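You operate a simulated robot arm through the tools that you are given. There is no shell and no other tool.

You are at the controls of a simulated two-armed robot. One attempt, no reset.

## Task
Pick up the hose cuff with one hand, pass it to the other hand and put it on the board rest. Put the height gauge on the top of the steel plate. Put one of the brown discs from the top of the parts bench on the shelf of the parts bench. Take the measuring cup and leave it in the inside of the good tray. Stack the brick labelled "120" from the top of the fitting bench on top of the brick marked "TYPE 120". Close the upper door. The order is free. Set down upright: hose cuff, height gauge, measuring cup.

The check looks at the end state, three seconds after you hand in, the way a careful person would. Anything else that was tipped, shoved, dropped, spilled or broken makes it a failure.

## Robot
Two 7-joint arms with two-finger parallel grippers on one trunk, on a base that drives. Base frame: it is fixed to the floor where the robot stands at the start and does not move with it; the origin is under the middle of the robot, x ahead of it, y to its left, z up. Units: mm, rad, N and s.
The left shoulder is at the start at [50, 177, 1029], the right one opposite. With the tool pointing down near the work surface each hand reaches from about 220 to 700 mm from the robot's upright axis, wherever it stands, measured 20 degrees to its own side. Places, roughly: board rest (42x18 cm) [-3040, 860, 820]; brick [3000, -500, 750]; brown disc [2000, -1500, 750]; height gauge [2000, -2000, 750]; hose cuff (5x5x10 cm) [-2400, 400, 800]; inside of the good tray (21x24 cm) [-60, -1180, 860]; measuring cup [2500, -1250, 750]; shelf of the parts bench (100x18 cm) [2020, -1660, 320]; top of the steel plate (29x18 cm) [400, -1520, 880]; upper door [900, 1700, 700]. Payload 3.43 kg a hand.
Tool frame (each hand has its own): the origin (TCP) lies between the finger pads and is the grasp point; the fingertips stand 34 mm ahead of it; z points along the fingers, y is the line along which they close. Largest opening 128 mm; finger width 24, thickness 12; the body of the gripper, 48 by 130 mm, starts 96 mm behind the TCP.
Orientation is that of the tool frame in the base frame, as a unit quaternion [x, y, z, w]. With the fingers straight down and closing along the base's y, the tool's x points along the base's -x, its y along +y and its z along -z.

## Interface
- The arms move only by the tool move_arm. It takes "left_commands", "right_commands" or both (then of equal length, played together; a hand with none holds still); each is a list of rows, each a list of 7 numbers: the shift along the tool's x, y, z in units of 250 mm (1.0 is 250 mm), then the turn, a rotation vector about the tool's x, y, z in units of 90 degrees (1.0 is 90 degrees), then the finger opening in mm, from 0 to 128. In form: [[x, y, z, wx, wy, wz, gripper], ...]. A call has 1 to 20 rows; each row is the pose to reach, as a shift and turn from the pose commanded when the call began, along the tool's axes at that moment. A call with a number of a shift or a turn outside -1 to 1 is refused whole. Rows are played at 5 a second. More than 50 mm and 0.15 rad between two rows, or a gripper value outside its range, and nothing of the call is played. Where a pose cannot be reached the arm comes as near as it can. A force on the tool above 40 N (or 10 N above the force at the start of the call, whichever is more), or a blocked arm, ends the call early, and 0.2 s more pass. The fingers move at their own pace (about 108 mm/s each) and stop on an object; they squeeze with about 43 N. The grip force told is the motor's: it shows also when the fingers shut on nothing. Time passes only in rows, and 0.2 s behind the last, so rows that repeat a pose let the fingers close. The reply holds the time, the measured pose of the TCP, the force on the tool along the base axes, the opening and the grip force, in the units named above and with some noise, with the torque about the TCP (base axes, N m) and any sound that the robot's microphone picked up.
- Cameras (640 x 400 px; columns grow to the right, rows downward): "scene" is now at [156.5, -13.1, 1202.2]; the picture's right is [-0.09, -1.00, 0.00], its down [-0.58, 0.05, -0.81] and it looks along [0.81, -0.07, -0.58] (base axes); focal length 237 px, centre (320, 200). "left" rides on the left gripper at [76, 11, -160] in its tool frame; the picture's right is [-0.15, 0.99, 0.00], its down [-0.88, -0.13, -0.46] and it looks along [-0.45, -0.07, 0.89] (tool axes); focal length 234 px, centre (320, 200). "right" rides on the right gripper at [76, -11, -160] in its tool frame; the picture's right is [0.15, 0.99, 0.00], its down [-0.88, 0.13, -0.46] and it looks along [-0.45, 0.07, 0.89] (tool axes); focal length 234 px, centre (320, 200). There is no depth. A picture from a camera that has moved, and an enlarged one, comes with that camera's place and axes in the base frame and with its lens. The place of the scene camera against the robot may be out by one fixed shift of up to 18 mm in any direction.
- snapshot(camera): a new picture of that camera. The clock stands still meanwhile.
- move_column(by): slides the trunk up (or, below 0, down) by that many mm; the arms and the scene camera ride with it, the base frame stays. It gives what a move gives, with no picture.
- roll_base(legs): drives the robot by 1 to 6 legs, each [ahead, turn to the left] in mm and rad, along the robot's own axes; the way and the turn of a leg run together, so that a leg with both is an arc; at most 1500 mm and 3.142 rad a leg. The arms and the cameras ride along, it lands a little off, and it stops where it bumps. It gives what a move gives.
- turn_head(pan, tilt): turns the head with the scene camera to pan (to the left, within 1.396 rad either way) and tilt (down, from -0.506 to 1.204), counted from straight ahead of the robot. It gives what a move gives.
- zoom(camera, box): a new picture of the part [left, top, right, bottom] of that camera's present view, enlarged. The clock stands still meanwhile.
- hand_in(): hands the job in; it is judged then, once.

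Places have to be worked out from the pictures, the camera data and where the tool is seen. Open the grippers and draw the arms clear of the work before you hand the job in, unless the task says otherwise.

The tools are called after "Request:" by a JSON object that holds its "api" and its "payload". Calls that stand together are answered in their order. move_arm: Moves the arms, as the interface text tells. Its arguments: {"type":"object","properties":{"left_commands":{"type":"array","items":{"type":"array","items":{"type":"number"}}},"right_commands":{"type":"array","items":{"type":"array","items":{"type":"number"}}}},"required":[]} The other tools are called the same way: move_column (by) slides the trunk up or down; roll_base (legs) drives the base; turn_head (pan, tilt) turns the head that bears the scene camera; snapshot (camera) takes a picture; zoom (camera, box) takes an enlarged picture of a part of a camera's view; hand_in () hands the job in.

At the start:

```text
time: 0.0
left_ee_pos: [466.6, 161.9, 1052.5]
left_tool_rot: [0.001, 1.0, -0.001, 0.001]
left_force: [-0.4, -0.3, 0.3]
left_ft_torque: [0.01, 0.02, 0.0]
left_finger_gap: 127.8
left_gripper_force: 0.1
right_ee_pos: [405.7, -171.3, 1016.4]
right_tool_rot: [0.003, 1.0, 0.0, 0.0]
right_force: [-0.1, -0.5, 0.4]
right_ft_torque: [-0.02, -0.01, 0.03]
right_finger_gap: 128.2
right_gripper_force: 0.1
trunk travel left (down, up): [-200.0, 201.0]
robot x, y, heading: [1.6, 2.6, -0.002]
head pan, tilt: [-0.091, 0.62]
```

scene: 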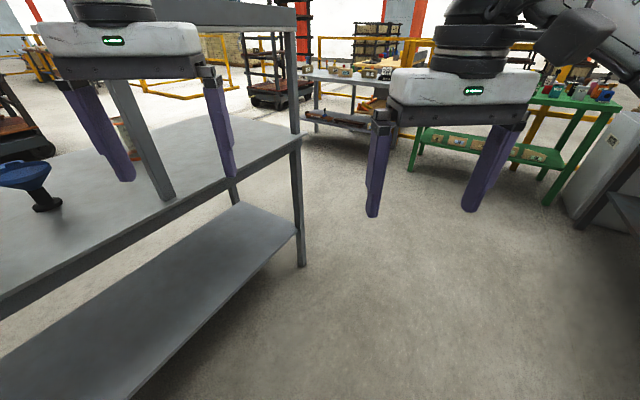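
right: 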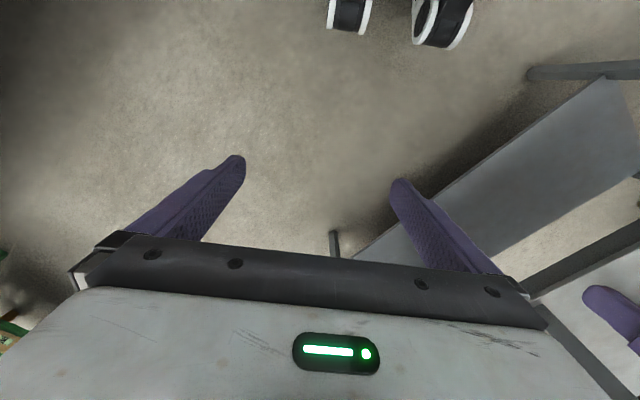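
left: 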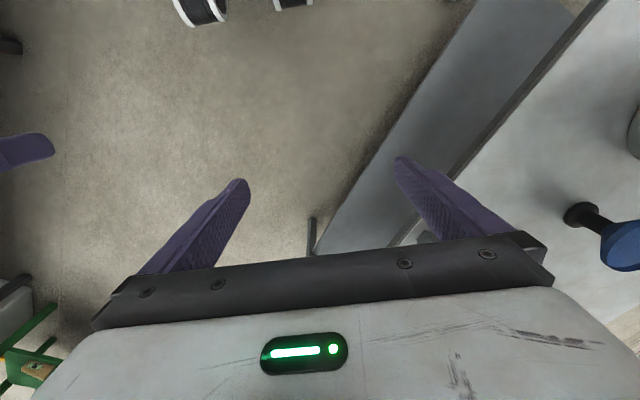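

I start by looking around with the head to map the surroundings.

Request:
{"api": "turn_head", "payload": {"pan": 0.9, "tilt": 0.35}}

Request:
{"api": "snapshot", "payload": {"camera": "scene"}}

Request:
{"api": "turn_head", "payload": {"pan": 0.0, "tilt": 0.2}}

Request:
{"api": "snapshot", "payload": {"camera": "scene"}}

Request:
{"api": "turn_head", "payload": {"pan": -0.9, "tilt": 0.3}}

Request:
{"api": "snapshot", "payload": {"camera": "scene"}}

Request:
{"api": "turn_head", "payload": {"pan": -1.39, "tilt": 0.4}}

Request:
{"api": "snapshot", "payload": {"camera": "scene"}}

```text
time: 1.3
left_ee_pos: [466.9, 160.8, 1053.4]
left_tool_rot: [0.002, 1.0, 0.001, 0.001]
left_force: [-0.2, -0.4, 0.3]
left_ft_torque: [0.05, 0.01, -0.03]
left_finger_gap: 127.5
left_gripper_force: 0.1
right_ee_pos: [405.8, -170.9, 1015.5]
right_tool_rot: [0.003, 1.0, 0.0, 0.0]
right_force: [0.3, -0.5, -0.9]
right_ft_torque: [-0.05, 0.01, 0.02]
right_finger_gap: 128.2
right_gripper_force: 0.1
trunk travel left (down, up): [-200.0, 201.0]
robot x, y, heading: [-0.4, 1.6, -0.003]
head pan, tilt: [0.901, 0.351]
```

```text
taken
camera scene: at [127.0, 67.7, 1226.7], right [0.78, -0.62, 0.0], down [-0.21, -0.27, -0.94], along [0.58, 0.74, -0.34], focal length 237 px, centre (320, 200)
```

scene: 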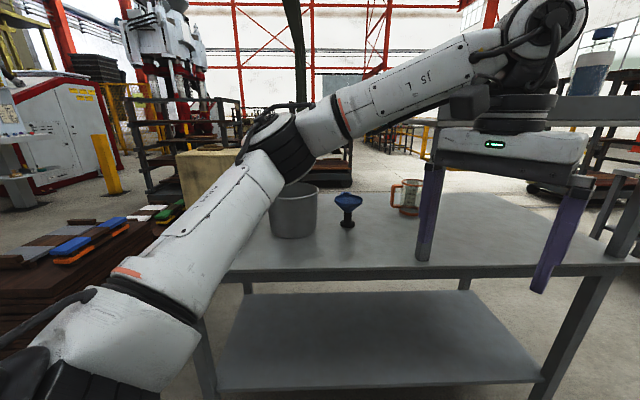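

```text
time: 2.5
left_ee_pos: [466.1, 160.7, 1052.3]
left_tool_rot: [0.002, 1.0, 0.0, 0.001]
left_force: [0.2, -0.4, -0.8]
left_ft_torque: [0.01, -0.01, 0.0]
left_finger_gap: 128.2
left_gripper_force: 0.1
right_ee_pos: [405.6, -171.1, 1016.6]
right_tool_rot: [0.003, 1.0, 0.0, 0.0]
right_force: [-0.6, -0.1, -0.1]
right_ft_torque: [0.01, 0.0, -0.01]
right_finger_gap: 128.2
right_gripper_force: 0.1
trunk travel left (down, up): [-200.0, 201.0]
robot x, y, heading: [1.1, -3.0, 0.002]
head pan, tilt: [0.0, 0.201]
```

```text
taken
camera scene: at [162.3, -5.1, 1240.7], right [0.0, -1.0, 0.0], down [-0.2, 0.0, -0.98], along [0.98, 0.0, -0.2], focal length 237 px, centre (320, 200)
```

scene: 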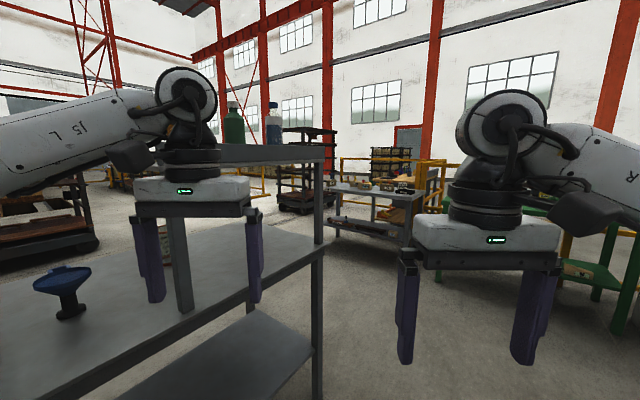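

```text
time: 3.7
left_ee_pos: [467.5, 160.9, 1053.1]
left_tool_rot: [0.002, 1.0, 0.001, 0.001]
left_force: [-1.2, -0.7, 0.9]
left_ft_torque: [0.01, -0.03, 0.01]
left_finger_gap: 127.7
left_gripper_force: 0.1
right_ee_pos: [405.8, -171.9, 1015.0]
right_tool_rot: [0.003, 1.0, 0.0, 0.0]
right_force: [-0.4, 0.2, 0.5]
right_ft_torque: [-0.02, 0.01, -0.02]
right_finger_gap: 128.1
right_gripper_force: 0.0
trunk travel left (down, up): [-200.0, 201.0]
robot x, y, heading: [-0.4, 0.6, -0.005]
head pan, tilt: [-0.901, 0.3]
```

```text
taken
camera scene: at [127.2, -78.3, 1231.4], right [-0.78, -0.62, 0.0], down [-0.18, 0.23, -0.96], along [0.59, -0.75, -0.3], focal length 237 px, centre (320, 200)
```

scene: 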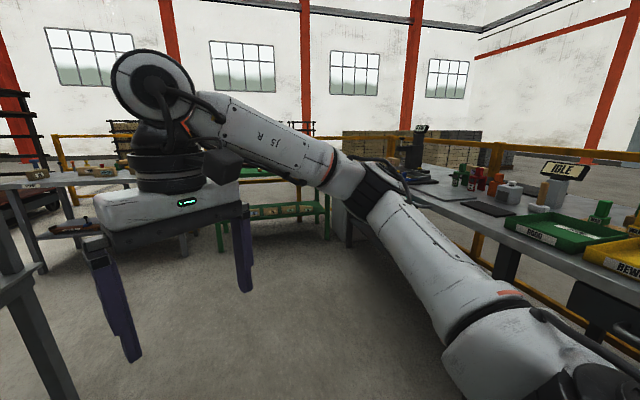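

```text
time: 4.6
left_ee_pos: [467.8, 162.1, 1052.5]
left_tool_rot: [0.002, 1.0, 0.0, 0.0]
left_force: [-0.1, -0.1, 0.2]
left_ft_torque: [-0.03, 0.0, -0.02]
left_finger_gap: 128.0
left_gripper_force: 0.0
right_ee_pos: [405.2, -172.3, 1015.4]
right_tool_rot: [0.002, 1.0, 0.001, 0.0]
right_force: [-0.4, 0.6, -0.4]
right_ft_torque: [0.0, 0.01, -0.02]
right_finger_gap: 128.0
right_gripper_force: 0.0
trunk travel left (down, up): [-200.0, 201.0]
robot x, y, heading: [5.6, 4.9, 0.002]
head pan, tilt: [-1.389, 0.4]
```

```text
taken
camera scene: at [85.9, -96.3, 1222.2], right [-0.98, -0.18, 0.0], down [-0.07, 0.38, -0.92], along [0.17, -0.91, -0.39], focal length 237 px, centre (320, 200)
```

scene: 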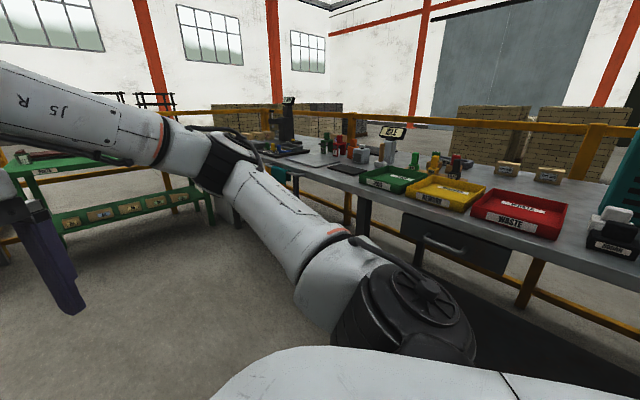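

Green tray on the right-hand bench looks to be the good tray. I zoom in to read labels, then continue mapping.

Request:
{"api": "zoom", "payload": {"camera": "scene", "box": [200, 80, 440, 230]}}

Request:
{"api": "zoom", "payload": {"camera": "scene", "box": [400, 110, 640, 260]}}

Request:
{"api": "zoom", "payload": {"camera": "scene", "box": [0, 100, 240, 250]}}

Request:
{"api": "turn_head", "payload": {"pan": -0.7, "tilt": 0.25}}

Request:
{"api": "zoom", "payload": {"camera": "scene", "box": [0, 80, 320, 280]}}

Request:
{"api": "zoom", "payload": {"camera": "scene", "box": [400, 80, 640, 230]}}

Request:
{"api": "turn_head", "payload": {"pan": 0.0, "tilt": 0.25}}

Request:
{"api": "zoom", "payload": {"camera": "scene", "box": [300, 120, 460, 220]}}

Request:
{"api": "zoom", "payload": {"camera": "scene", "box": [520, 120, 640, 320]}}

Request:
{"api": "turn_head", "payload": {"pan": 1.39, "tilt": 0.3}}

Request:
{"api": "snapshot", "payload": {"camera": "scene"}}

```text
2.67 times, centred on (320, 155) of scene
camera zoom: at [85.9, -96.3, 1222.2], right [-0.98, -0.18, 0.0], down [-0.07, 0.38, -0.92], along [0.17, -0.91, -0.39], focal length 633 px, centre (320, 320)
```

zoom: 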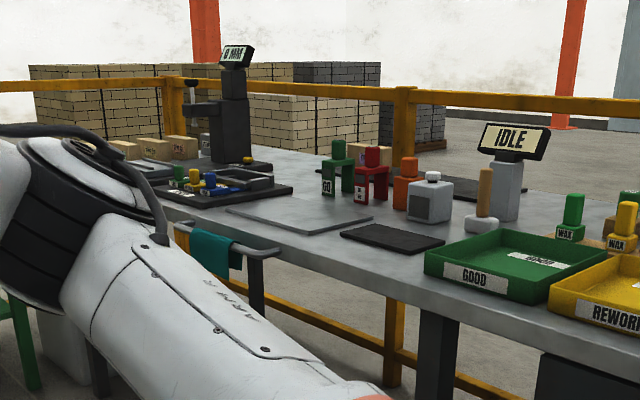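

```text
2.67 times, centred on (520, 185) of scene
camera zoom: at [85.9, -96.3, 1222.2], right [-0.98, -0.18, 0.0], down [-0.07, 0.38, -0.92], along [0.17, -0.91, -0.39], focal length 633 px, centre (-213, 240)
```

zoom: 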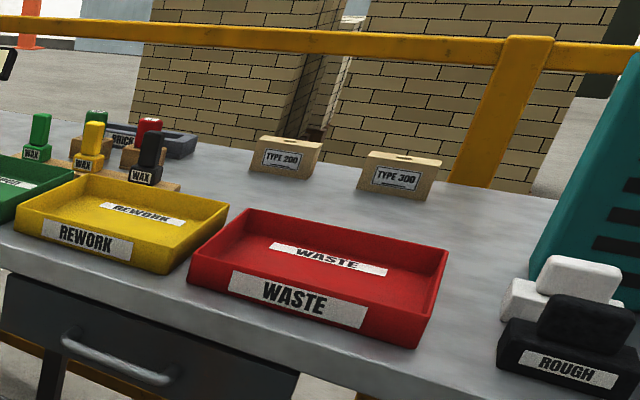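

```text
2.67 times, centred on (120, 175) of scene
camera zoom: at [85.9, -96.3, 1222.2], right [-0.98, -0.18, 0.0], down [-0.07, 0.38, -0.92], along [0.17, -0.91, -0.39], focal length 633 px, centre (853, 267)
```

zoom: 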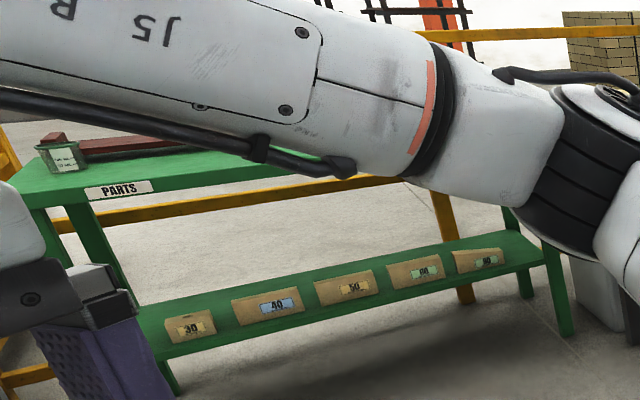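

```text
time: 5.7
left_ee_pos: [466.5, 161.6, 1053.1]
left_tool_rot: [0.002, 1.0, 0.0, 0.0]
left_force: [0.2, 0.6, 0.0]
left_ft_torque: [0.0, 0.03, -0.02]
left_finger_gap: 127.7
left_gripper_force: 0.1
right_ee_pos: [405.9, -171.5, 1015.3]
right_tool_rot: [0.002, 1.0, 0.0, 0.001]
right_force: [0.3, -0.8, -0.3]
right_ft_torque: [0.02, -0.04, 0.02]
right_finger_gap: 127.8
right_gripper_force: 0.1
trunk travel left (down, up): [-200.0, 201.0]
robot x, y, heading: [1.9, 0.2, -0.004]
head pan, tilt: [-0.7, 0.25]
```

```text
2.00 times, centred on (160, 180) of scene
camera zoom: at [140.5, -65.4, 1236.1], right [-0.64, -0.76, 0.0], down [-0.19, 0.16, -0.97], along [0.74, -0.62, -0.25], focal length 475 px, centre (640, 240)
```

zoom: 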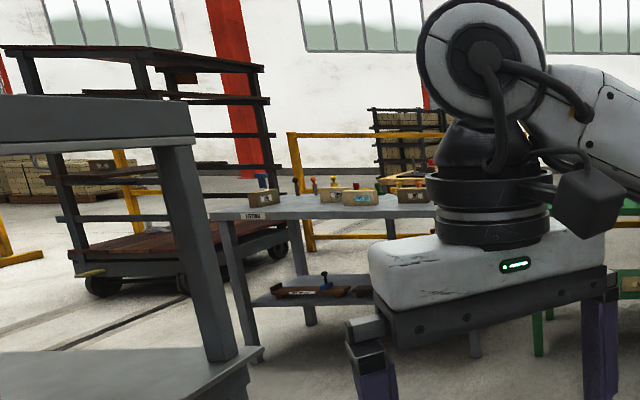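

```text
2.67 times, centred on (520, 155) of scene
camera zoom: at [140.5, -65.4, 1236.1], right [-0.64, -0.76, 0.0], down [-0.19, 0.16, -0.97], along [0.74, -0.62, -0.25], focal length 633 px, centre (-213, 320)
```

zoom: 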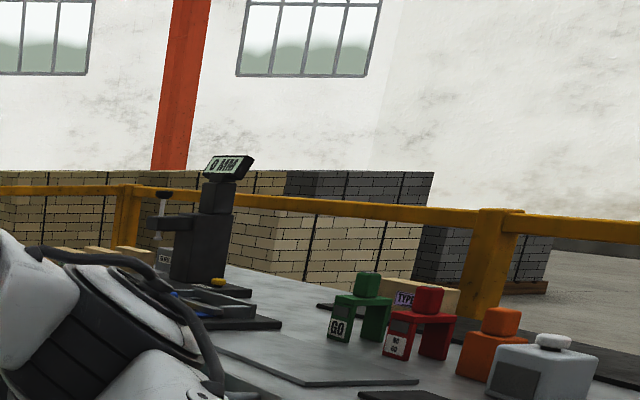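

```text
time: 6.7
left_ee_pos: [467.6, 161.6, 1053.3]
left_tool_rot: [0.002, 1.0, 0.0, 0.0]
left_force: [-0.1, -0.8, -0.8]
left_ft_torque: [-0.01, 0.03, -0.01]
left_finger_gap: 128.2
left_gripper_force: 0.1
right_ee_pos: [405.1, -171.6, 1015.7]
right_tool_rot: [0.003, 1.0, -0.001, 0.0]
right_force: [0.0, 0.2, 0.0]
right_ft_torque: [-0.02, -0.04, 0.0]
right_finger_gap: 128.2
right_gripper_force: 0.1
trunk travel left (down, up): [-200.0, 201.0]
robot x, y, heading: [0.4, -2.6, -0.008]
head pan, tilt: [0.0, 0.25]
```

```text
4.00 times, centred on (380, 170) of scene
camera zoom: at [162.5, -5.3, 1236.1], right [0.0, -1.0, 0.0], down [-0.25, 0.0, -0.97], along [0.97, 0.0, -0.25], focal length 950 px, centre (80, 320)
```

zoom: 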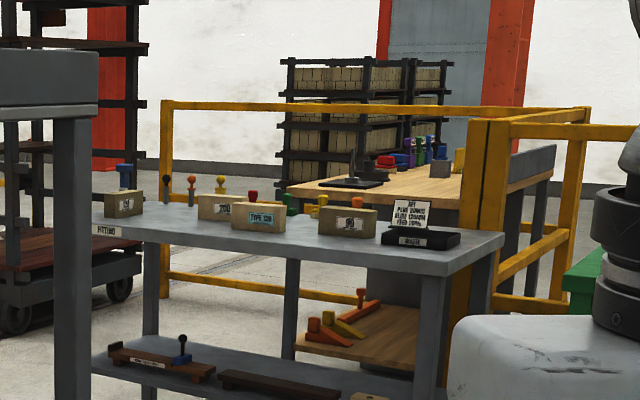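

```text
2.00 times, centred on (580, 220) of scene
camera zoom: at [162.5, -5.3, 1236.1], right [0.0, -1.0, 0.0], down [-0.25, 0.0, -0.97], along [0.97, 0.0, -0.25], focal length 475 px, centre (-200, 160)
```

zoom: 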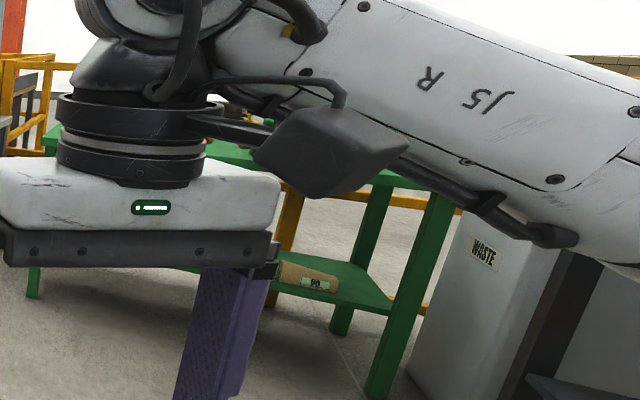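

```text
time: 8.2
left_ee_pos: [468.5, 162.2, 1053.0]
left_tool_rot: [0.002, 1.0, -0.001, 0.001]
left_force: [0.0, 0.1, -0.5]
left_ft_torque: [-0.04, -0.01, -0.01]
left_finger_gap: 128.0
left_gripper_force: 0.1
right_ee_pos: [405.7, -172.2, 1015.2]
right_tool_rot: [0.003, 1.0, 0.0, -0.001]
right_force: [0.5, 0.0, 0.3]
right_ft_torque: [0.0, 0.01, 0.02]
right_finger_gap: 128.0
right_gripper_force: 0.0
trunk travel left (down, up): [-200.0, 201.0]
robot x, y, heading: [-2.4, 3.6, 0.005]
head pan, tilt: [1.389, 0.3]
```

```text
taken
camera scene: at [86.0, 86.6, 1231.4], right [0.98, -0.18, 0.0], down [-0.05, -0.29, -0.96], along [0.17, 0.94, -0.3], focal length 237 px, centre (320, 200)
```

scene: 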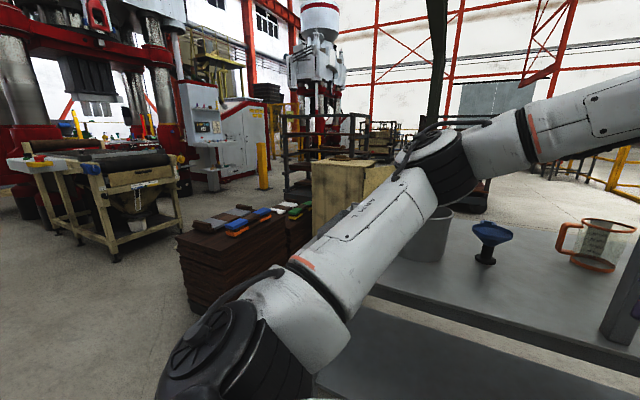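

Fitting bench lies ahead at around (2500–3300, -950–0), rotated about 45°. I turn away from the left bench first and drive a bit toward open floor for better views.

Request:
{"api": "roll_base", "payload": {"legs": [[0, -0.4], [1000, 0]]}}

Request:
{"api": "turn_head", "payload": {"pan": 0.15, "tilt": 0.3}}

Request:
{"api": "snapshot", "payload": {"camera": "scene"}}

Request:
{"api": "turn_head", "payload": {"pan": -0.6, "tilt": 0.3}}

Request:
{"api": "snapshot", "payload": {"camera": "scene"}}

Request:
{"api": "turn_head", "payload": {"pan": 1.39, "tilt": 0.3}}

Request:
{"api": "snapshot", "payload": {"camera": "scene"}}

```text
time: 14.7
left_ee_pos: [1426.6, -414.4, 1055.4]
left_tool_rot: [0.194, 0.981, 0.0, 0.001]
left_force: [0.0, 0.7, 0.3]
left_ft_torque: [-0.02, -0.02, 0.0]
left_finger_gap: 128.0
left_gripper_force: 0.1
right_ee_pos: [1243.7, -700.6, 1016.4]
right_tool_rot: [0.194, 0.981, -0.001, 0.0]
right_force: [0.1, -1.6, 0.1]
right_ft_torque: [-0.02, -0.01, 0.01]
right_finger_gap: 127.9
right_gripper_force: 0.1
trunk travel left (down, up): [-200.0, 201.0]
robot x, y, heading: [937.1, -388.8, -0.389]
head pan, tilt: [1.389, 0.3]
```

```text
time: 16.1
left_ee_pos: [1424.7, -414.6, 1053.4]
left_tool_rot: [0.195, 0.981, 0.0, 0.001]
left_force: [-0.3, -0.9, 0.3]
left_ft_torque: [-0.02, 0.01, -0.01]
left_finger_gap: 127.7
left_gripper_force: 0.0
right_ee_pos: [1244.0, -700.0, 1014.9]
right_tool_rot: [0.194, 0.981, 0.0, 0.0]
right_force: [-0.2, -0.3, 0.3]
right_ft_torque: [-0.01, -0.03, 0.02]
right_finger_gap: 127.8
right_gripper_force: 0.0
trunk travel left (down, up): [-200.0, 201.0]
robot x, y, heading: [930.4, -388.7, -0.384]
head pan, tilt: [0.15, 0.3]
```

```text
taken
camera scene: at [1087.3, -441.7, 1231.4], right [-0.23, -0.97, 0.0], down [-0.29, 0.07, -0.96], along [0.93, -0.22, -0.3], focal length 237 px, centre (320, 200)
```

scene: 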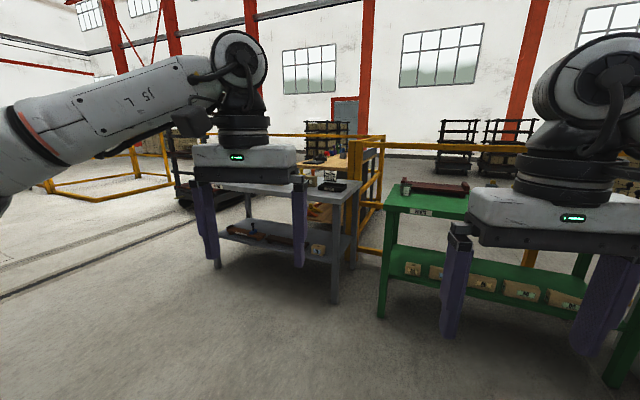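

```text
time: 17.2
left_ee_pos: [1426.3, -414.4, 1052.8]
left_tool_rot: [0.195, 0.981, 0.0, 0.001]
left_force: [-0.6, 0.7, -0.5]
left_ft_torque: [0.0, 0.02, 0.02]
left_finger_gap: 127.9
left_gripper_force: 0.0
right_ee_pos: [1243.9, -699.8, 1015.3]
right_tool_rot: [0.194, 0.981, 0.0, 0.0]
right_force: [-0.5, 0.5, 0.2]
right_ft_torque: [-0.02, -0.01, 0.0]
right_finger_gap: 128.0
right_gripper_force: 0.1
trunk travel left (down, up): [-200.0, 201.0]
robot x, y, heading: [931.9, -386.7, -0.386]
head pan, tilt: [-0.6, 0.3]
```

```text
taken
camera scene: at [1048.1, -497.8, 1231.4], right [-0.83, -0.55, 0.0], down [-0.16, 0.25, -0.96], along [0.53, -0.8, -0.3], focal length 237 px, centre (320, 200)
```

scene: 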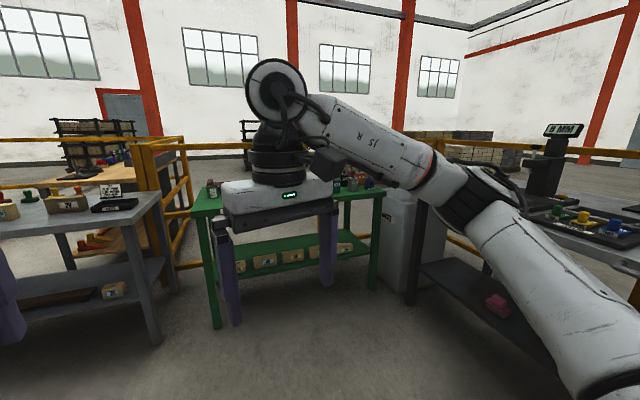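

```text
time: 19.1
left_ee_pos: [1425.4, -415.5, 1053.1]
left_tool_rot: [0.194, 0.981, 0.0, 0.0]
left_force: [-1.0, -0.3, -0.2]
left_ft_torque: [0.01, 0.0, -0.01]
left_finger_gap: 127.9
left_gripper_force: 0.0
right_ee_pos: [1243.4, -699.6, 1016.0]
right_tool_rot: [0.194, 0.981, 0.0, 0.001]
right_force: [0.9, 0.5, -0.5]
right_ft_torque: [0.0, 0.0, -0.01]
right_finger_gap: 127.9
right_gripper_force: 0.1
trunk travel left (down, up): [-200.0, 201.0]
robot x, y, heading: [936.1, -387.8, -0.389]
head pan, tilt: [1.389, 0.3]
```

```text
taken
camera scene: at [1046.8, -341.3, 1231.4], right [0.84, -0.54, 0.0], down [-0.16, -0.25, -0.96], along [0.51, 0.81, -0.3], focal length 237 px, centre (320, 200)
```

scene: 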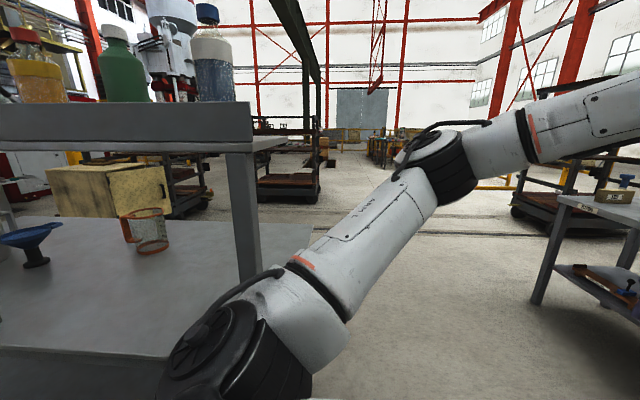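

The pale cabinet behind the left bench is around (700–900, 1700). The fitting bench front edge runs roughly from (3300,110) to (2800,-970); I drive closer to it.

Request:
{"api": "roll_base", "payload": {"legs": [[0, 0.44], [1100, 0], [0, -0.5]]}}

Request:
{"api": "turn_head", "payload": {"pan": 0.0, "tilt": 0.35}}

Request:
{"api": "snapshot", "payload": {"camera": "scene"}}

```text
time: 20.8
left_ee_pos: [1399.5, -225.2, 1048.8]
left_tool_rot: [-0.003, 1.0, 0.005, -0.004]
left_force: [0.4, 0.2, -0.3]
left_ft_torque: [-0.04, 0.01, -0.02]
left_finger_gap: 128.2
left_gripper_force: 0.1
right_ee_pos: [1345.9, -552.8, 1013.4]
right_tool_rot: [-0.009, 1.0, 0.002, -0.002]
right_force: [-0.3, -0.2, 0.0]
right_ft_torque: [0.01, 0.02, 0.0]
right_finger_gap: 128.2
right_gripper_force: 0.1
trunk travel left (down, up): [-200.0, 201.0]
robot x, y, heading: [935.0, -387.3, 0.013]
head pan, tilt: [1.389, 0.3]
stopped in leg 1: the robot was blocked; the commanded pose is now the measured one
```

```text
time: 22.3
left_ee_pos: [1400.0, -224.3, 1050.0]
left_tool_rot: [-0.004, 1.0, 0.005, -0.004]
left_force: [-0.5, -0.1, 0.5]
left_ft_torque: [-0.01, -0.02, -0.03]
left_finger_gap: 128.0
left_gripper_force: 0.0
right_ee_pos: [1346.3, -553.8, 1012.0]
right_tool_rot: [-0.009, 1.0, 0.003, -0.002]
right_force: [0.6, 0.2, 0.2]
right_ft_torque: [0.0, -0.02, 0.01]
right_finger_gap: 127.9
right_gripper_force: 0.0
trunk travel left (down, up): [-200.0, 201.0]
robot x, y, heading: [931.2, -391.2, 0.018]
head pan, tilt: [0.0, 0.351]
```

```text
taken
camera scene: at [1100.4, -394.6, 1225.8], right [0.02, -1.0, 0.0], down [-0.35, 0.0, -0.94], along [0.94, 0.02, -0.35], focal length 237 px, centre (320, 200)
```

scene: 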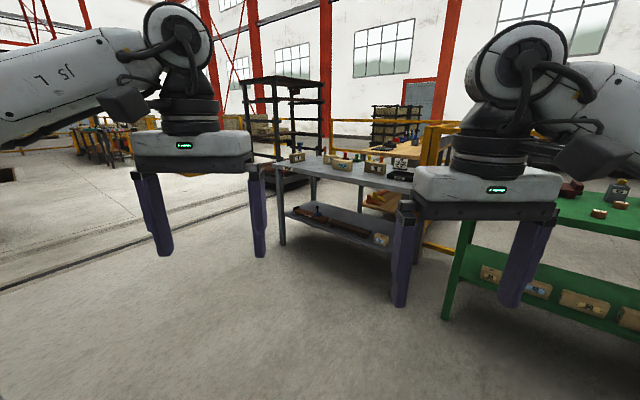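

The turn was blocked by something; I look left and right to find what touched.

Request:
{"api": "turn_head", "payload": {"pan": -1.39, "tilt": 0.45}}

Request:
{"api": "snapshot", "payload": {"camera": "scene"}}

Request:
{"api": "turn_head", "payload": {"pan": 1.39, "tilt": 0.45}}

Request:
{"api": "snapshot", "payload": {"camera": "scene"}}

```text
time: 23.9
left_ee_pos: [1400.9, -224.2, 1048.6]
left_tool_rot: [-0.004, 1.0, 0.005, -0.004]
left_force: [0.2, -0.4, -1.2]
left_ft_torque: [0.0, 0.0, 0.02]
left_finger_gap: 128.1
left_gripper_force: 0.1
right_ee_pos: [1346.8, -553.5, 1013.8]
right_tool_rot: [-0.01, 1.0, 0.002, -0.002]
right_force: [0.3, 0.0, -0.4]
right_ft_torque: [0.0, -0.01, -0.01]
right_finger_gap: 127.9
right_gripper_force: 0.1
trunk travel left (down, up): [-200.0, 201.0]
robot x, y, heading: [933.3, -387.0, 0.024]
head pan, tilt: [-1.389, 0.45]
```

```text
taken
camera scene: at [1026.0, -486.8, 1216.6], right [-0.98, -0.2, 0.0], down [-0.09, 0.43, -0.9], along [0.18, -0.88, -0.44], focal length 237 px, centre (320, 200)
```

scene: 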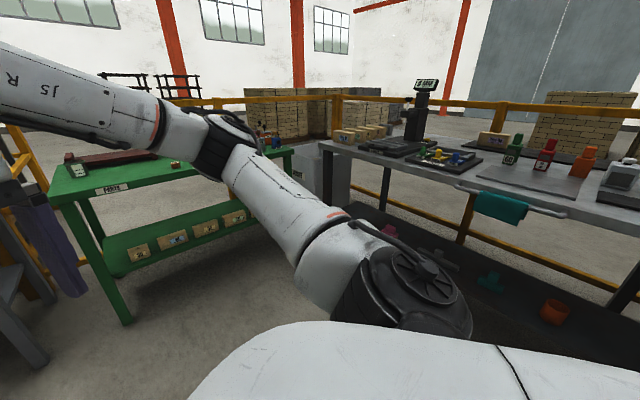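

```text
time: 26.3
left_ee_pos: [1399.3, -224.2, 1049.0]
left_tool_rot: [-0.004, 1.0, 0.005, -0.005]
left_force: [0.0, -0.5, -0.3]
left_ft_torque: [0.0, 0.02, 0.02]
left_finger_gap: 128.1
left_gripper_force: 0.1
right_ee_pos: [1347.9, -554.0, 1013.2]
right_tool_rot: [-0.01, 1.0, 0.003, -0.002]
right_force: [-0.8, -0.2, 0.3]
right_ft_torque: [0.02, 0.02, 0.0]
right_finger_gap: 127.9
right_gripper_force: 0.1
trunk travel left (down, up): [-200.0, 201.0]
robot x, y, heading: [936.8, -390.6, 0.019]
head pan, tilt: [1.389, 0.45]
```

```text
taken
camera scene: at [1021.8, -306.1, 1217.4], right [0.99, -0.16, -0.01], down [-0.07, -0.43, -0.9], along [0.14, 0.89, -0.43], focal length 237 px, centre (320, 200)
```

scene: 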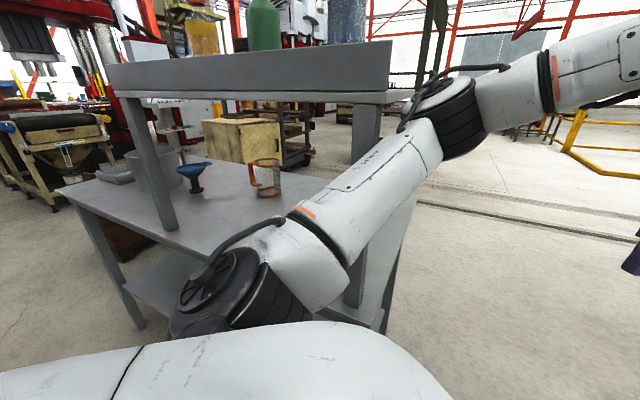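

The left elbow touched the upper shelf end of the left bench; bottles still stand. I turn back right and drive forward away from it.

Request:
{"api": "roll_base", "payload": {"legs": [[0, -0.2], [1000, 0], [0, -0.2]]}}

Request:
{"api": "turn_head", "payload": {"pan": 0.0, "tilt": 0.35}}

Request:
{"api": "snapshot", "payload": {"camera": "scene"}}

Request:
{"api": "turn_head", "payload": {"pan": -0.9, "tilt": 0.4}}

Request:
{"api": "snapshot", "payload": {"camera": "scene"}}

```text
time: 33.0
left_ee_pos: [2406.4, -586.6, 1050.6]
left_tool_rot: [0.193, 0.981, 0.004, -0.001]
left_force: [-0.7, -0.9, -0.1]
left_ft_torque: [0.01, 0.03, 0.0]
left_finger_gap: 128.2
left_gripper_force: 0.0
right_ee_pos: [2230.5, -869.1, 1015.6]
right_tool_rot: [0.187, 0.982, 0.002, -0.001]
right_force: [-0.1, 0.8, -1.0]
right_ft_torque: [0.02, 0.01, -0.01]
right_finger_gap: 128.0
right_gripper_force: 0.1
trunk travel left (down, up): [-200.0, 201.0]
robot x, y, heading: [1916.0, -561.7, -0.368]
head pan, tilt: [1.389, 0.45]
```

```text
time: 34.5
left_ee_pos: [2405.9, -586.4, 1050.7]
left_tool_rot: [0.193, 0.981, 0.004, -0.001]
left_force: [0.8, -0.5, -0.3]
left_ft_torque: [0.02, -0.01, -0.02]
left_finger_gap: 127.9
left_gripper_force: 0.1
right_ee_pos: [2228.9, -869.4, 1015.9]
right_tool_rot: [0.188, 0.982, 0.002, -0.001]
right_force: [0.0, 0.3, 0.3]
right_ft_torque: [-0.03, 0.0, -0.02]
right_finger_gap: 127.8
right_gripper_force: 0.1
trunk travel left (down, up): [-200.0, 201.0]
robot x, y, heading: [1912.4, -562.4, -0.376]
head pan, tilt: [0.0, 0.351]
```

```text
taken
camera scene: at [2064.8, -627.3, 1226.7], right [-0.36, -0.93, 0.0], down [-0.32, 0.13, -0.94], along [0.87, -0.34, -0.34], focal length 237 px, centre (320, 200)
```

scene: 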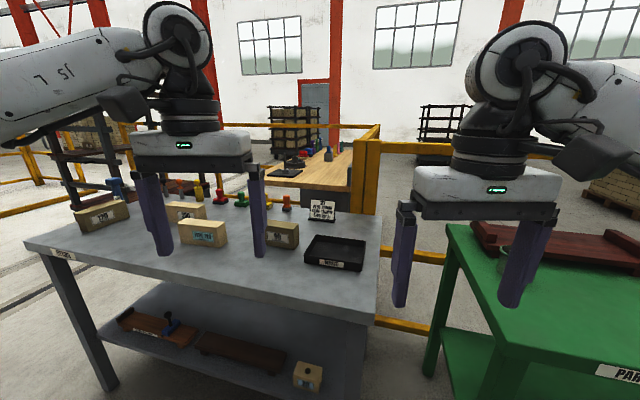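

```text
time: 35.7
left_ee_pos: [2405.4, -585.5, 1050.3]
left_tool_rot: [0.192, 0.981, 0.004, -0.001]
left_force: [0.7, 0.5, -0.7]
left_ft_torque: [0.0, 0.02, -0.05]
left_finger_gap: 128.1
left_gripper_force: 0.1
right_ee_pos: [2230.2, -869.3, 1015.8]
right_tool_rot: [0.187, 0.982, 0.0, 0.0]
right_force: [0.2, -0.2, 0.0]
right_ft_torque: [-0.03, -0.03, 0.02]
right_finger_gap: 128.0
right_gripper_force: 0.0
trunk travel left (down, up): [-200.0, 201.0]
robot x, y, heading: [1912.7, -560.0, -0.365]
head pan, tilt: [-0.901, 0.4]
```

```text
taken
camera scene: at [2005.2, -682.0, 1222.2], right [-0.96, -0.29, 0.0], down [-0.11, 0.37, -0.92], along [0.27, -0.88, -0.39], focal length 237 px, centre (320, 200)
```

scene: 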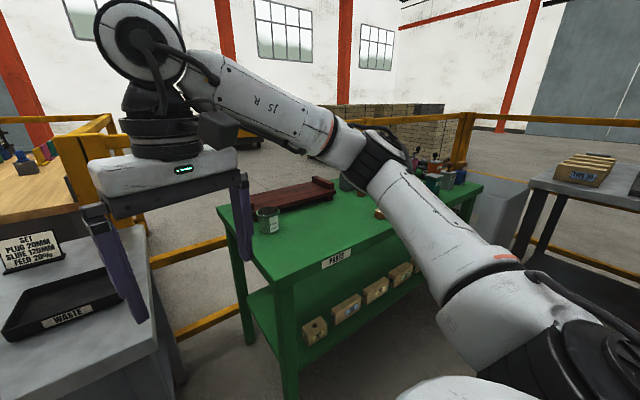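

Now close. Triangulating, the fitting bench top is at about z=880. I zoom in to read the brick labels.

Request:
{"api": "turn_head", "payload": {"pan": 0.0, "tilt": 0.35}}

Request:
{"api": "zoom", "payload": {"camera": "scene", "box": [60, 160, 220, 260]}}

Request:
{"api": "zoom", "payload": {"camera": "scene", "box": [220, 160, 380, 280]}}

Request:
{"api": "zoom", "payload": {"camera": "scene", "box": [60, 280, 380, 400]}}

Request:
{"api": "snapshot", "payload": {"camera": "left"}}

Request:
{"api": "snapshot", "payload": {"camera": "right"}}

```text
time: 36.9
left_ee_pos: [2405.4, -586.4, 1050.1]
left_tool_rot: [0.192, 0.981, 0.005, -0.001]
left_force: [1.1, -0.9, 0.2]
left_ft_torque: [-0.01, 0.02, -0.02]
left_finger_gap: 128.0
left_gripper_force: 0.1
right_ee_pos: [2230.1, -868.8, 1015.1]
right_tool_rot: [0.186, 0.982, 0.001, 0.0]
right_force: [0.5, -0.6, 0.0]
right_ft_torque: [0.0, -0.02, 0.02]
right_finger_gap: 127.9
right_gripper_force: 0.1
trunk travel left (down, up): [-200.0, 201.0]
robot x, y, heading: [1916.8, -561.9, -0.37]
head pan, tilt: [0.0, 0.351]
```

```text
4.00 times, centred on (140, 210) of scene
camera zoom: at [2064.7, -627.5, 1226.7], right [-0.37, -0.93, 0.0], down [-0.32, 0.13, -0.94], along [0.87, -0.34, -0.34], focal length 950 px, centre (1040, 160)
```

zoom: 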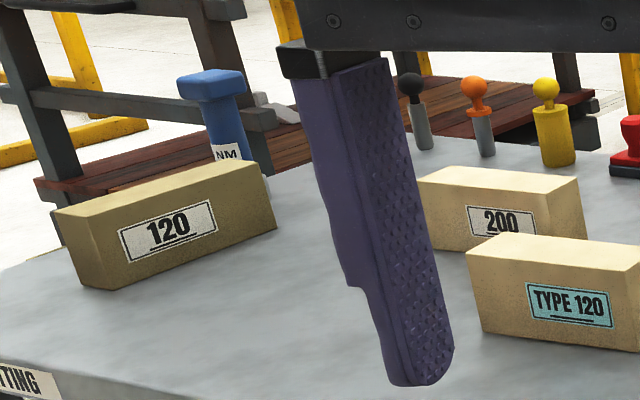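

```text
3.33 times, centred on (300, 220) of scene
camera zoom: at [2064.7, -627.5, 1226.7], right [-0.37, -0.93, 0.0], down [-0.32, 0.13, -0.94], along [0.87, -0.34, -0.34], focal length 791 px, centre (387, 133)
```

zoom: 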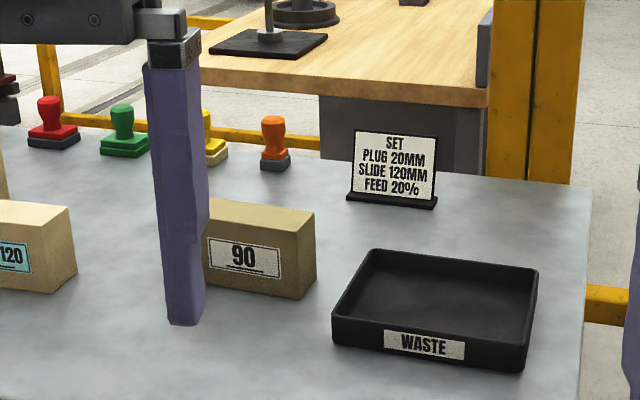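

```text
2.00 times, centred on (220, 340) of scene
camera zoom: at [2064.7, -627.5, 1226.7], right [-0.37, -0.93, 0.0], down [-0.32, 0.13, -0.94], along [0.87, -0.34, -0.34], focal length 475 px, centre (520, -80)
```

zoom: 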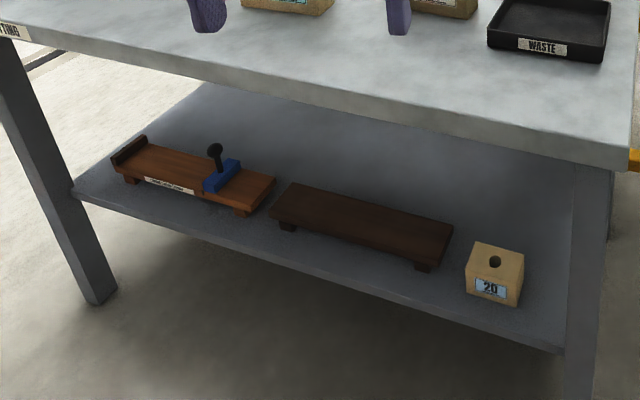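

```text
taken
camera left: at [2338.7, -548.3, 1209.2], right [0.51, 0.86, 0.01], down [0.77, -0.46, 0.45], along [0.39, -0.23, -0.89], focal length 234 px, centre (320, 200)
```

left: 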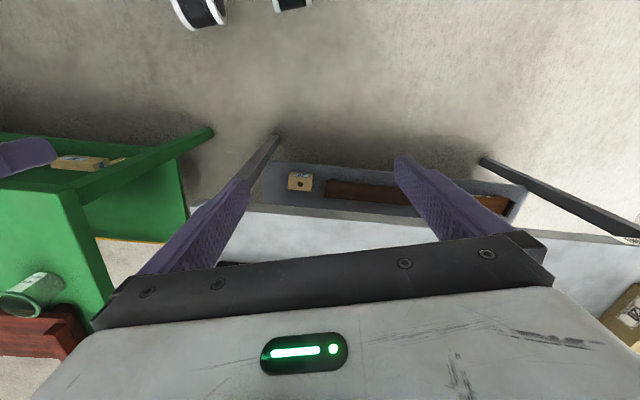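

```text
taken
camera right: at [2153.6, -851.3, 1175.5], right [0.23, 0.97, 0.0], down [0.87, -0.2, 0.46], along [0.44, -0.1, -0.89], focal length 234 px, centre (320, 200)
```

right: 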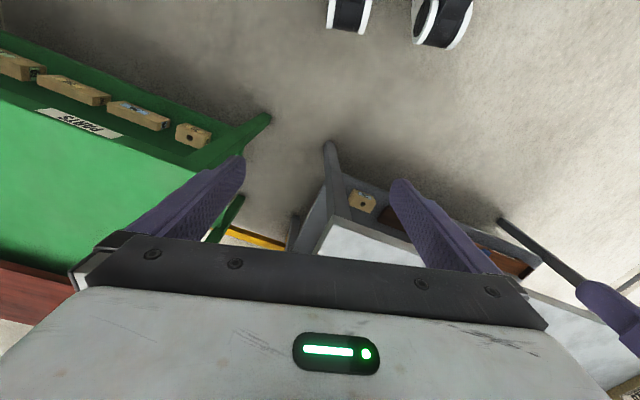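

"120" (brown) is the brick at about (2960,-215); "TYPE 120" (cyan label) at about (2725,-530), bench top z≈880. I drive to stand in front of the bench, facing it squarely.

Request:
{"api": "roll_base", "payload": {"legs": [[0, 1.06], [590, 0], [0, -1.35]]}}

Request:
{"api": "turn_head", "payload": {"pan": 0.2, "tilt": 0.7}}

Request:
{"api": "snapshot", "payload": {"camera": "scene"}}

Request:
{"api": "snapshot", "payload": {"camera": "left"}}

```text
time: 46.4
left_ee_pos: [2839.7, -368.0, 1052.2]
left_tool_rot: [0.353, 0.936, 0.004, 0.0]
left_force: [0.1, -0.6, -0.2]
left_ft_torque: [-0.04, 0.0, 0.02]
left_finger_gap: 128.2
left_gripper_force: 0.0
right_ee_pos: [2580.0, -578.9, 1017.4]
right_tool_rot: [0.348, 0.937, 0.0, 0.0]
right_force: [0.2, 0.0, 0.4]
right_ft_torque: [0.02, 0.0, -0.01]
right_finger_gap: 127.7
right_gripper_force: 0.0
trunk travel left (down, up): [-200.0, 201.0]
robot x, y, heading: [2383.6, -186.5, -0.707]
head pan, tilt: [0.0, 0.351]
```

```text
time: 47.2
left_ee_pos: [2839.7, -368.9, 1050.5]
left_tool_rot: [0.354, 0.935, 0.003, -0.001]
left_force: [-0.3, 0.3, 0.3]
left_ft_torque: [0.0, -0.03, -0.02]
left_finger_gap: 128.1
left_gripper_force: 0.1
right_ee_pos: [2579.2, -579.5, 1016.0]
right_tool_rot: [0.349, 0.937, 0.001, 0.0]
right_force: [0.2, 0.4, -0.8]
right_ft_torque: [-0.01, 0.01, 0.0]
right_finger_gap: 127.9
right_gripper_force: 0.0
trunk travel left (down, up): [-200.0, 201.0]
robot x, y, heading: [2381.6, -188.3, -0.709]
head pan, tilt: [0.201, 0.7]
```

```text
taken
camera scene: at [2508.8, -277.3, 1195.4], right [-0.49, -0.87, 0.0], down [-0.56, 0.31, -0.77], along [0.67, -0.37, -0.64], focal length 237 px, centre (320, 200)
```

scene: 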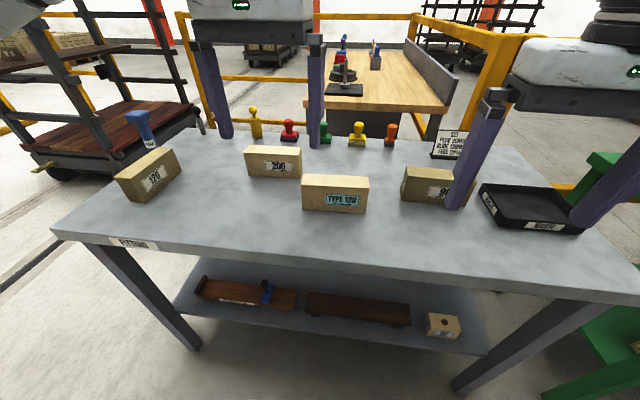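

```text
taken
camera left: at [2788.5, -311.7, 1209.2], right [0.76, 0.65, 0.01], down [0.57, -0.68, 0.45], along [0.3, -0.34, -0.89], focal length 234 px, centre (320, 200)
```

left: 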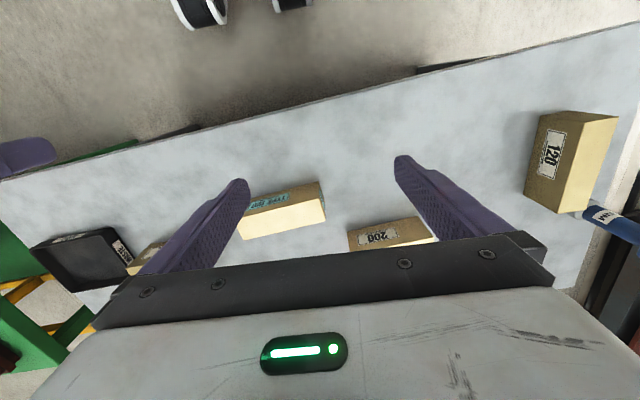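

Good view of both bricks. I zoom with the left camera to get precise corners of the "120" and "TYPE 120" bricks.

Request:
{"api": "zoom", "payload": {"camera": "left", "box": [480, 80, 640, 230]}}

Request:
{"api": "zoom", "payload": {"camera": "left", "box": [220, 150, 380, 250]}}

Request:
{"api": "zoom", "payload": {"camera": "scene", "box": [90, 100, 250, 220]}}

Request:
{"api": "zoom", "payload": {"camera": "scene", "box": [240, 120, 400, 240]}}

```text
2.67 times, centred on (560, 155) of left
camera zoom: at [2788.5, -311.7, 1209.2], right [0.76, 0.65, 0.01], down [0.57, -0.68, 0.45], along [0.3, -0.34, -0.89], focal length 624 px, centre (-320, 320)
```

zoom: 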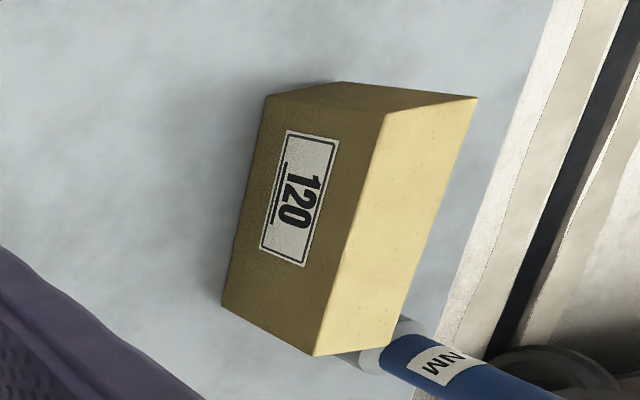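

```text
4.00 times, centred on (300, 200) of left
camera zoom: at [2788.5, -311.7, 1209.2], right [0.76, 0.65, 0.01], down [0.57, -0.68, 0.45], along [0.3, -0.34, -0.89], focal length 937 px, centre (400, 200)
```

zoom: 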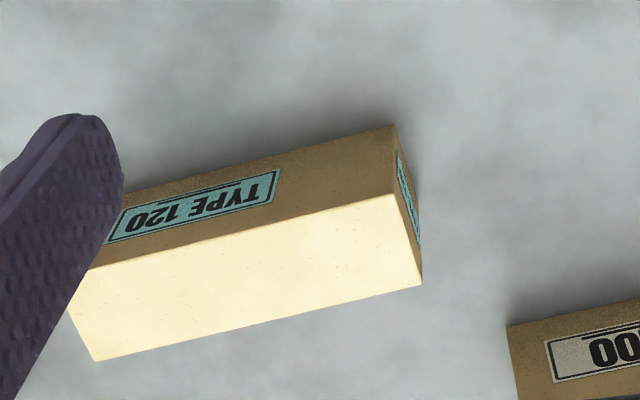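

```text
3.33 times, centred on (170, 160) of scene
camera zoom: at [2508.8, -277.3, 1195.4], right [-0.49, -0.87, 0.0], down [-0.56, 0.31, -0.77], along [0.67, -0.37, -0.64], focal length 791 px, centre (820, 333)
```

zoom: 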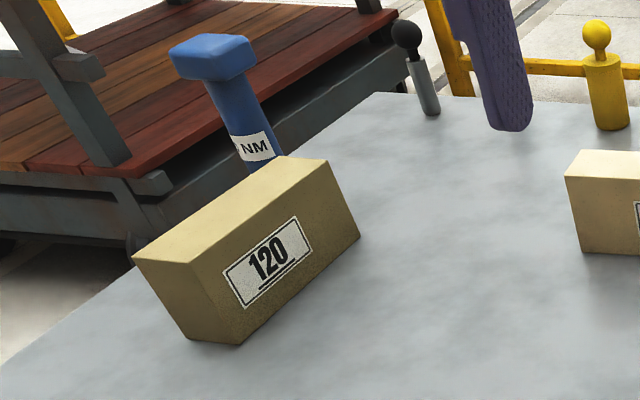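

```text
3.33 times, centred on (320, 180) of scene
camera zoom: at [2508.8, -277.3, 1195.4], right [-0.49, -0.87, 0.0], down [-0.56, 0.31, -0.77], along [0.67, -0.37, -0.64], focal length 791 px, centre (320, 267)
```

zoom: 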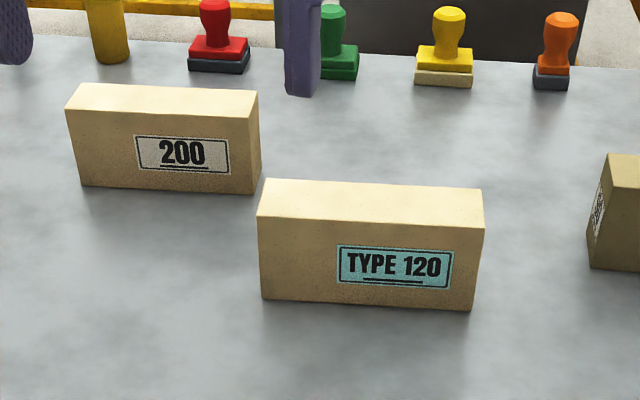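

Triangulation suggests the bench top may be nearer z≈810, and the "120" brick is too far (~780 mm). I shift the robot left and forward along the bench.

Request:
{"api": "roll_base", "payload": {"legs": [[0, 1.04], [185, 0], [0, -0.985]]}}

Request:
{"api": "snapshot", "payload": {"camera": "left"}}

Request:
{"api": "snapshot", "payload": {"camera": "scene"}}

```text
time: 53.9
left_ee_pos: [3022.6, -272.3, 1050.1]
left_tool_rot: [0.316, 0.949, 0.003, 0.0]
left_force: [0.4, -0.5, 0.3]
left_ft_torque: [0.02, -0.02, 0.03]
left_finger_gap: 128.1
left_gripper_force: 0.1
right_ee_pos: [2780.6, -501.5, 1016.3]
right_tool_rot: [0.311, 0.95, 0.001, 0.001]
right_force: [-0.6, 0.2, -0.2]
right_ft_torque: [-0.02, 0.01, 0.01]
right_finger_gap: 128.1
right_gripper_force: 0.0
trunk travel left (down, up): [-200.0, 201.0]
robot x, y, heading: [2553.9, -121.0, -0.628]
head pan, tilt: [0.201, 0.7]
```

```text
taken
camera left: at [2968.4, -218.8, 1209.3], right [0.71, 0.7, 0.01], down [0.63, -0.64, 0.45], along [0.32, -0.32, -0.89], focal length 234 px, centre (320, 200)
```

left: 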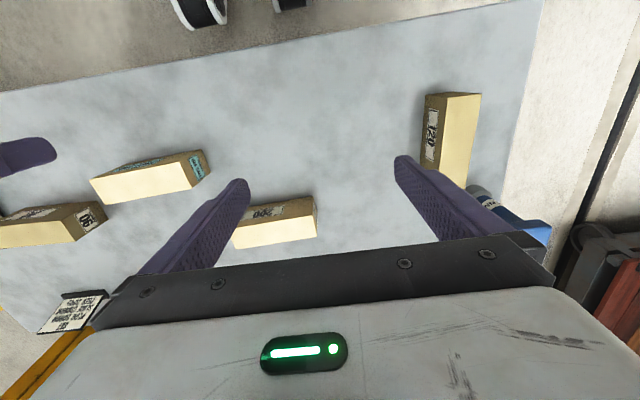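

```text
taken
camera scene: at [2686.6, -206.3, 1195.3], right [-0.42, -0.91, 0.0], down [-0.59, 0.27, -0.77], along [0.7, -0.32, -0.64], focal length 237 px, centre (320, 200)
```

scene: 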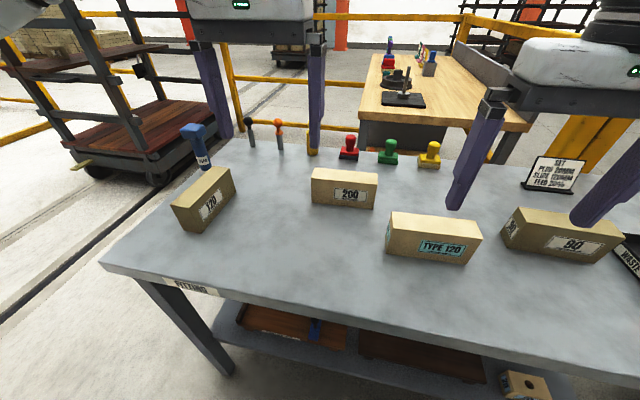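

I zoom the left camera on the "120" brick and on "TYPE 120" for parallax with the previous view.

Request:
{"api": "zoom", "payload": {"camera": "left", "box": [400, 70, 560, 220]}}

Request:
{"api": "zoom", "payload": {"camera": "left", "box": [70, 120, 230, 220]}}

```text
2.67 times, centred on (480, 145) of left
camera zoom: at [2968.4, -218.8, 1209.3], right [0.71, 0.7, 0.01], down [0.63, -0.64, 0.45], along [0.32, -0.32, -0.89], focal length 624 px, centre (-107, 347)
```

zoom: 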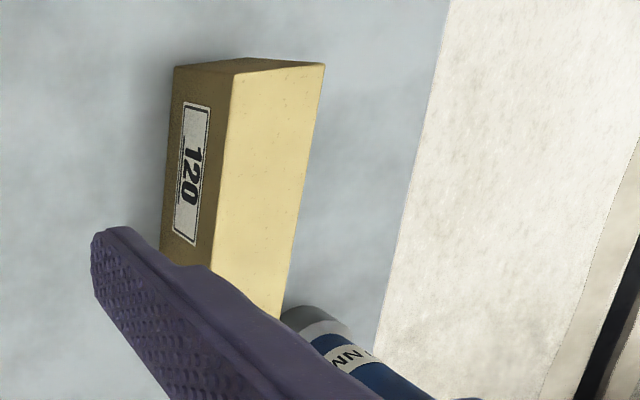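

```text
4.00 times, centred on (150, 170) of left
camera zoom: at [2968.4, -218.8, 1209.3], right [0.71, 0.7, 0.01], down [0.63, -0.64, 0.45], along [0.32, -0.32, -0.89], focal length 937 px, centre (1000, 320)
```

zoom: 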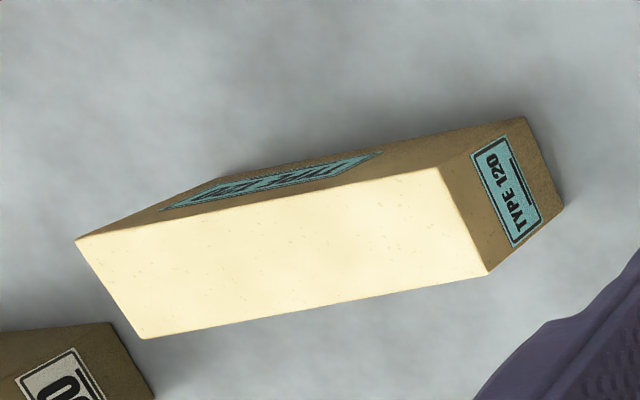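

Parallax fixes bench top at z≈803; "120" brick centre ≈(3174,-142), 147×46×72 mm, axis about -0.65 rad; "TYPE 120" centre ≈(2872,-513), axis 0.97 rad, top z≈875. I move the left hand over the "120" brick.

Request:
{"api": "move_arm", "payload": {"left_commands": [[-0.035, 0.156, 0, 0, 0, 0, 128], [-0.07, 0.312, 0, 0, 0, 0, 128], [-0.105, 0.468, 0, 0, 0, 0, 128], [-0.14, 0.624, 0, 0, 0, 0, 128], [-0.172, 0.78, 0, 0, 0, 0, 128], [-0.172, 0.78, 0.16, 0, 0, 0, 128], [-0.172, 0.78, 0.32, 0, 0, 0, 128], [-0.172, 0.78, 0.32, 0, 0, 0, 128]]}}

Request:
{"api": "snapshot", "payload": {"camera": "left"}}

Request:
{"api": "snapshot", "payload": {"camera": "scene"}}

```text
time: 55.6
left_ee_pos: [3174.6, -142.5, 970.8]
left_tool_rot: [0.316, 0.949, 0.002, 0.001]
left_force: [-1.2, 0.0, 0.2]
left_ft_torque: [-0.01, 0.01, 0.03]
left_finger_gap: 128.1
left_gripper_force: 0.1
right_ee_pos: [2781.6, -501.8, 1015.6]
right_tool_rot: [0.312, 0.95, 0.001, 0.0]
right_force: [-0.1, -0.3, 0.4]
right_ft_torque: [-0.04, 0.0, 0.0]
right_finger_gap: 128.0
right_gripper_force: 0.0
trunk travel left (down, up): [-200.0, 201.0]
robot x, y, heading: [2554.2, -126.0, -0.629]
head pan, tilt: [0.201, 0.7]
```

```text
taken
camera left: at [3119.9, -88.9, 1129.4], right [0.71, 0.7, 0.01], down [0.63, -0.64, 0.45], along [0.32, -0.32, -0.89], focal length 234 px, centre (320, 200)
```

left: 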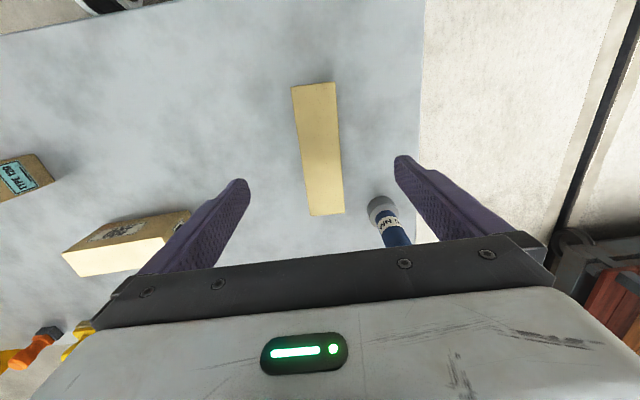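

```text
taken
camera scene: at [2686.6, -206.2, 1195.3], right [-0.42, -0.91, 0.0], down [-0.59, 0.27, -0.77], along [0.7, -0.32, -0.64], focal length 237 px, centre (320, 200)
```

scene: 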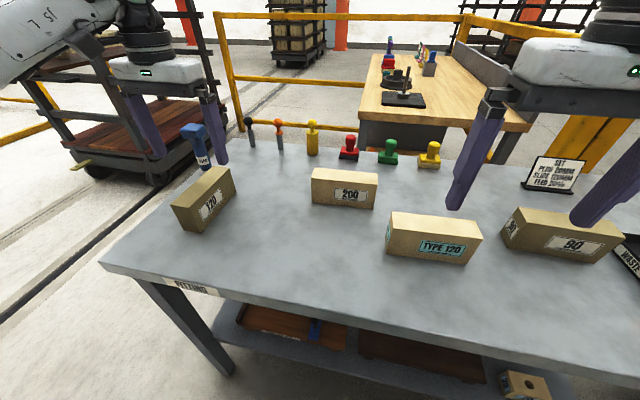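

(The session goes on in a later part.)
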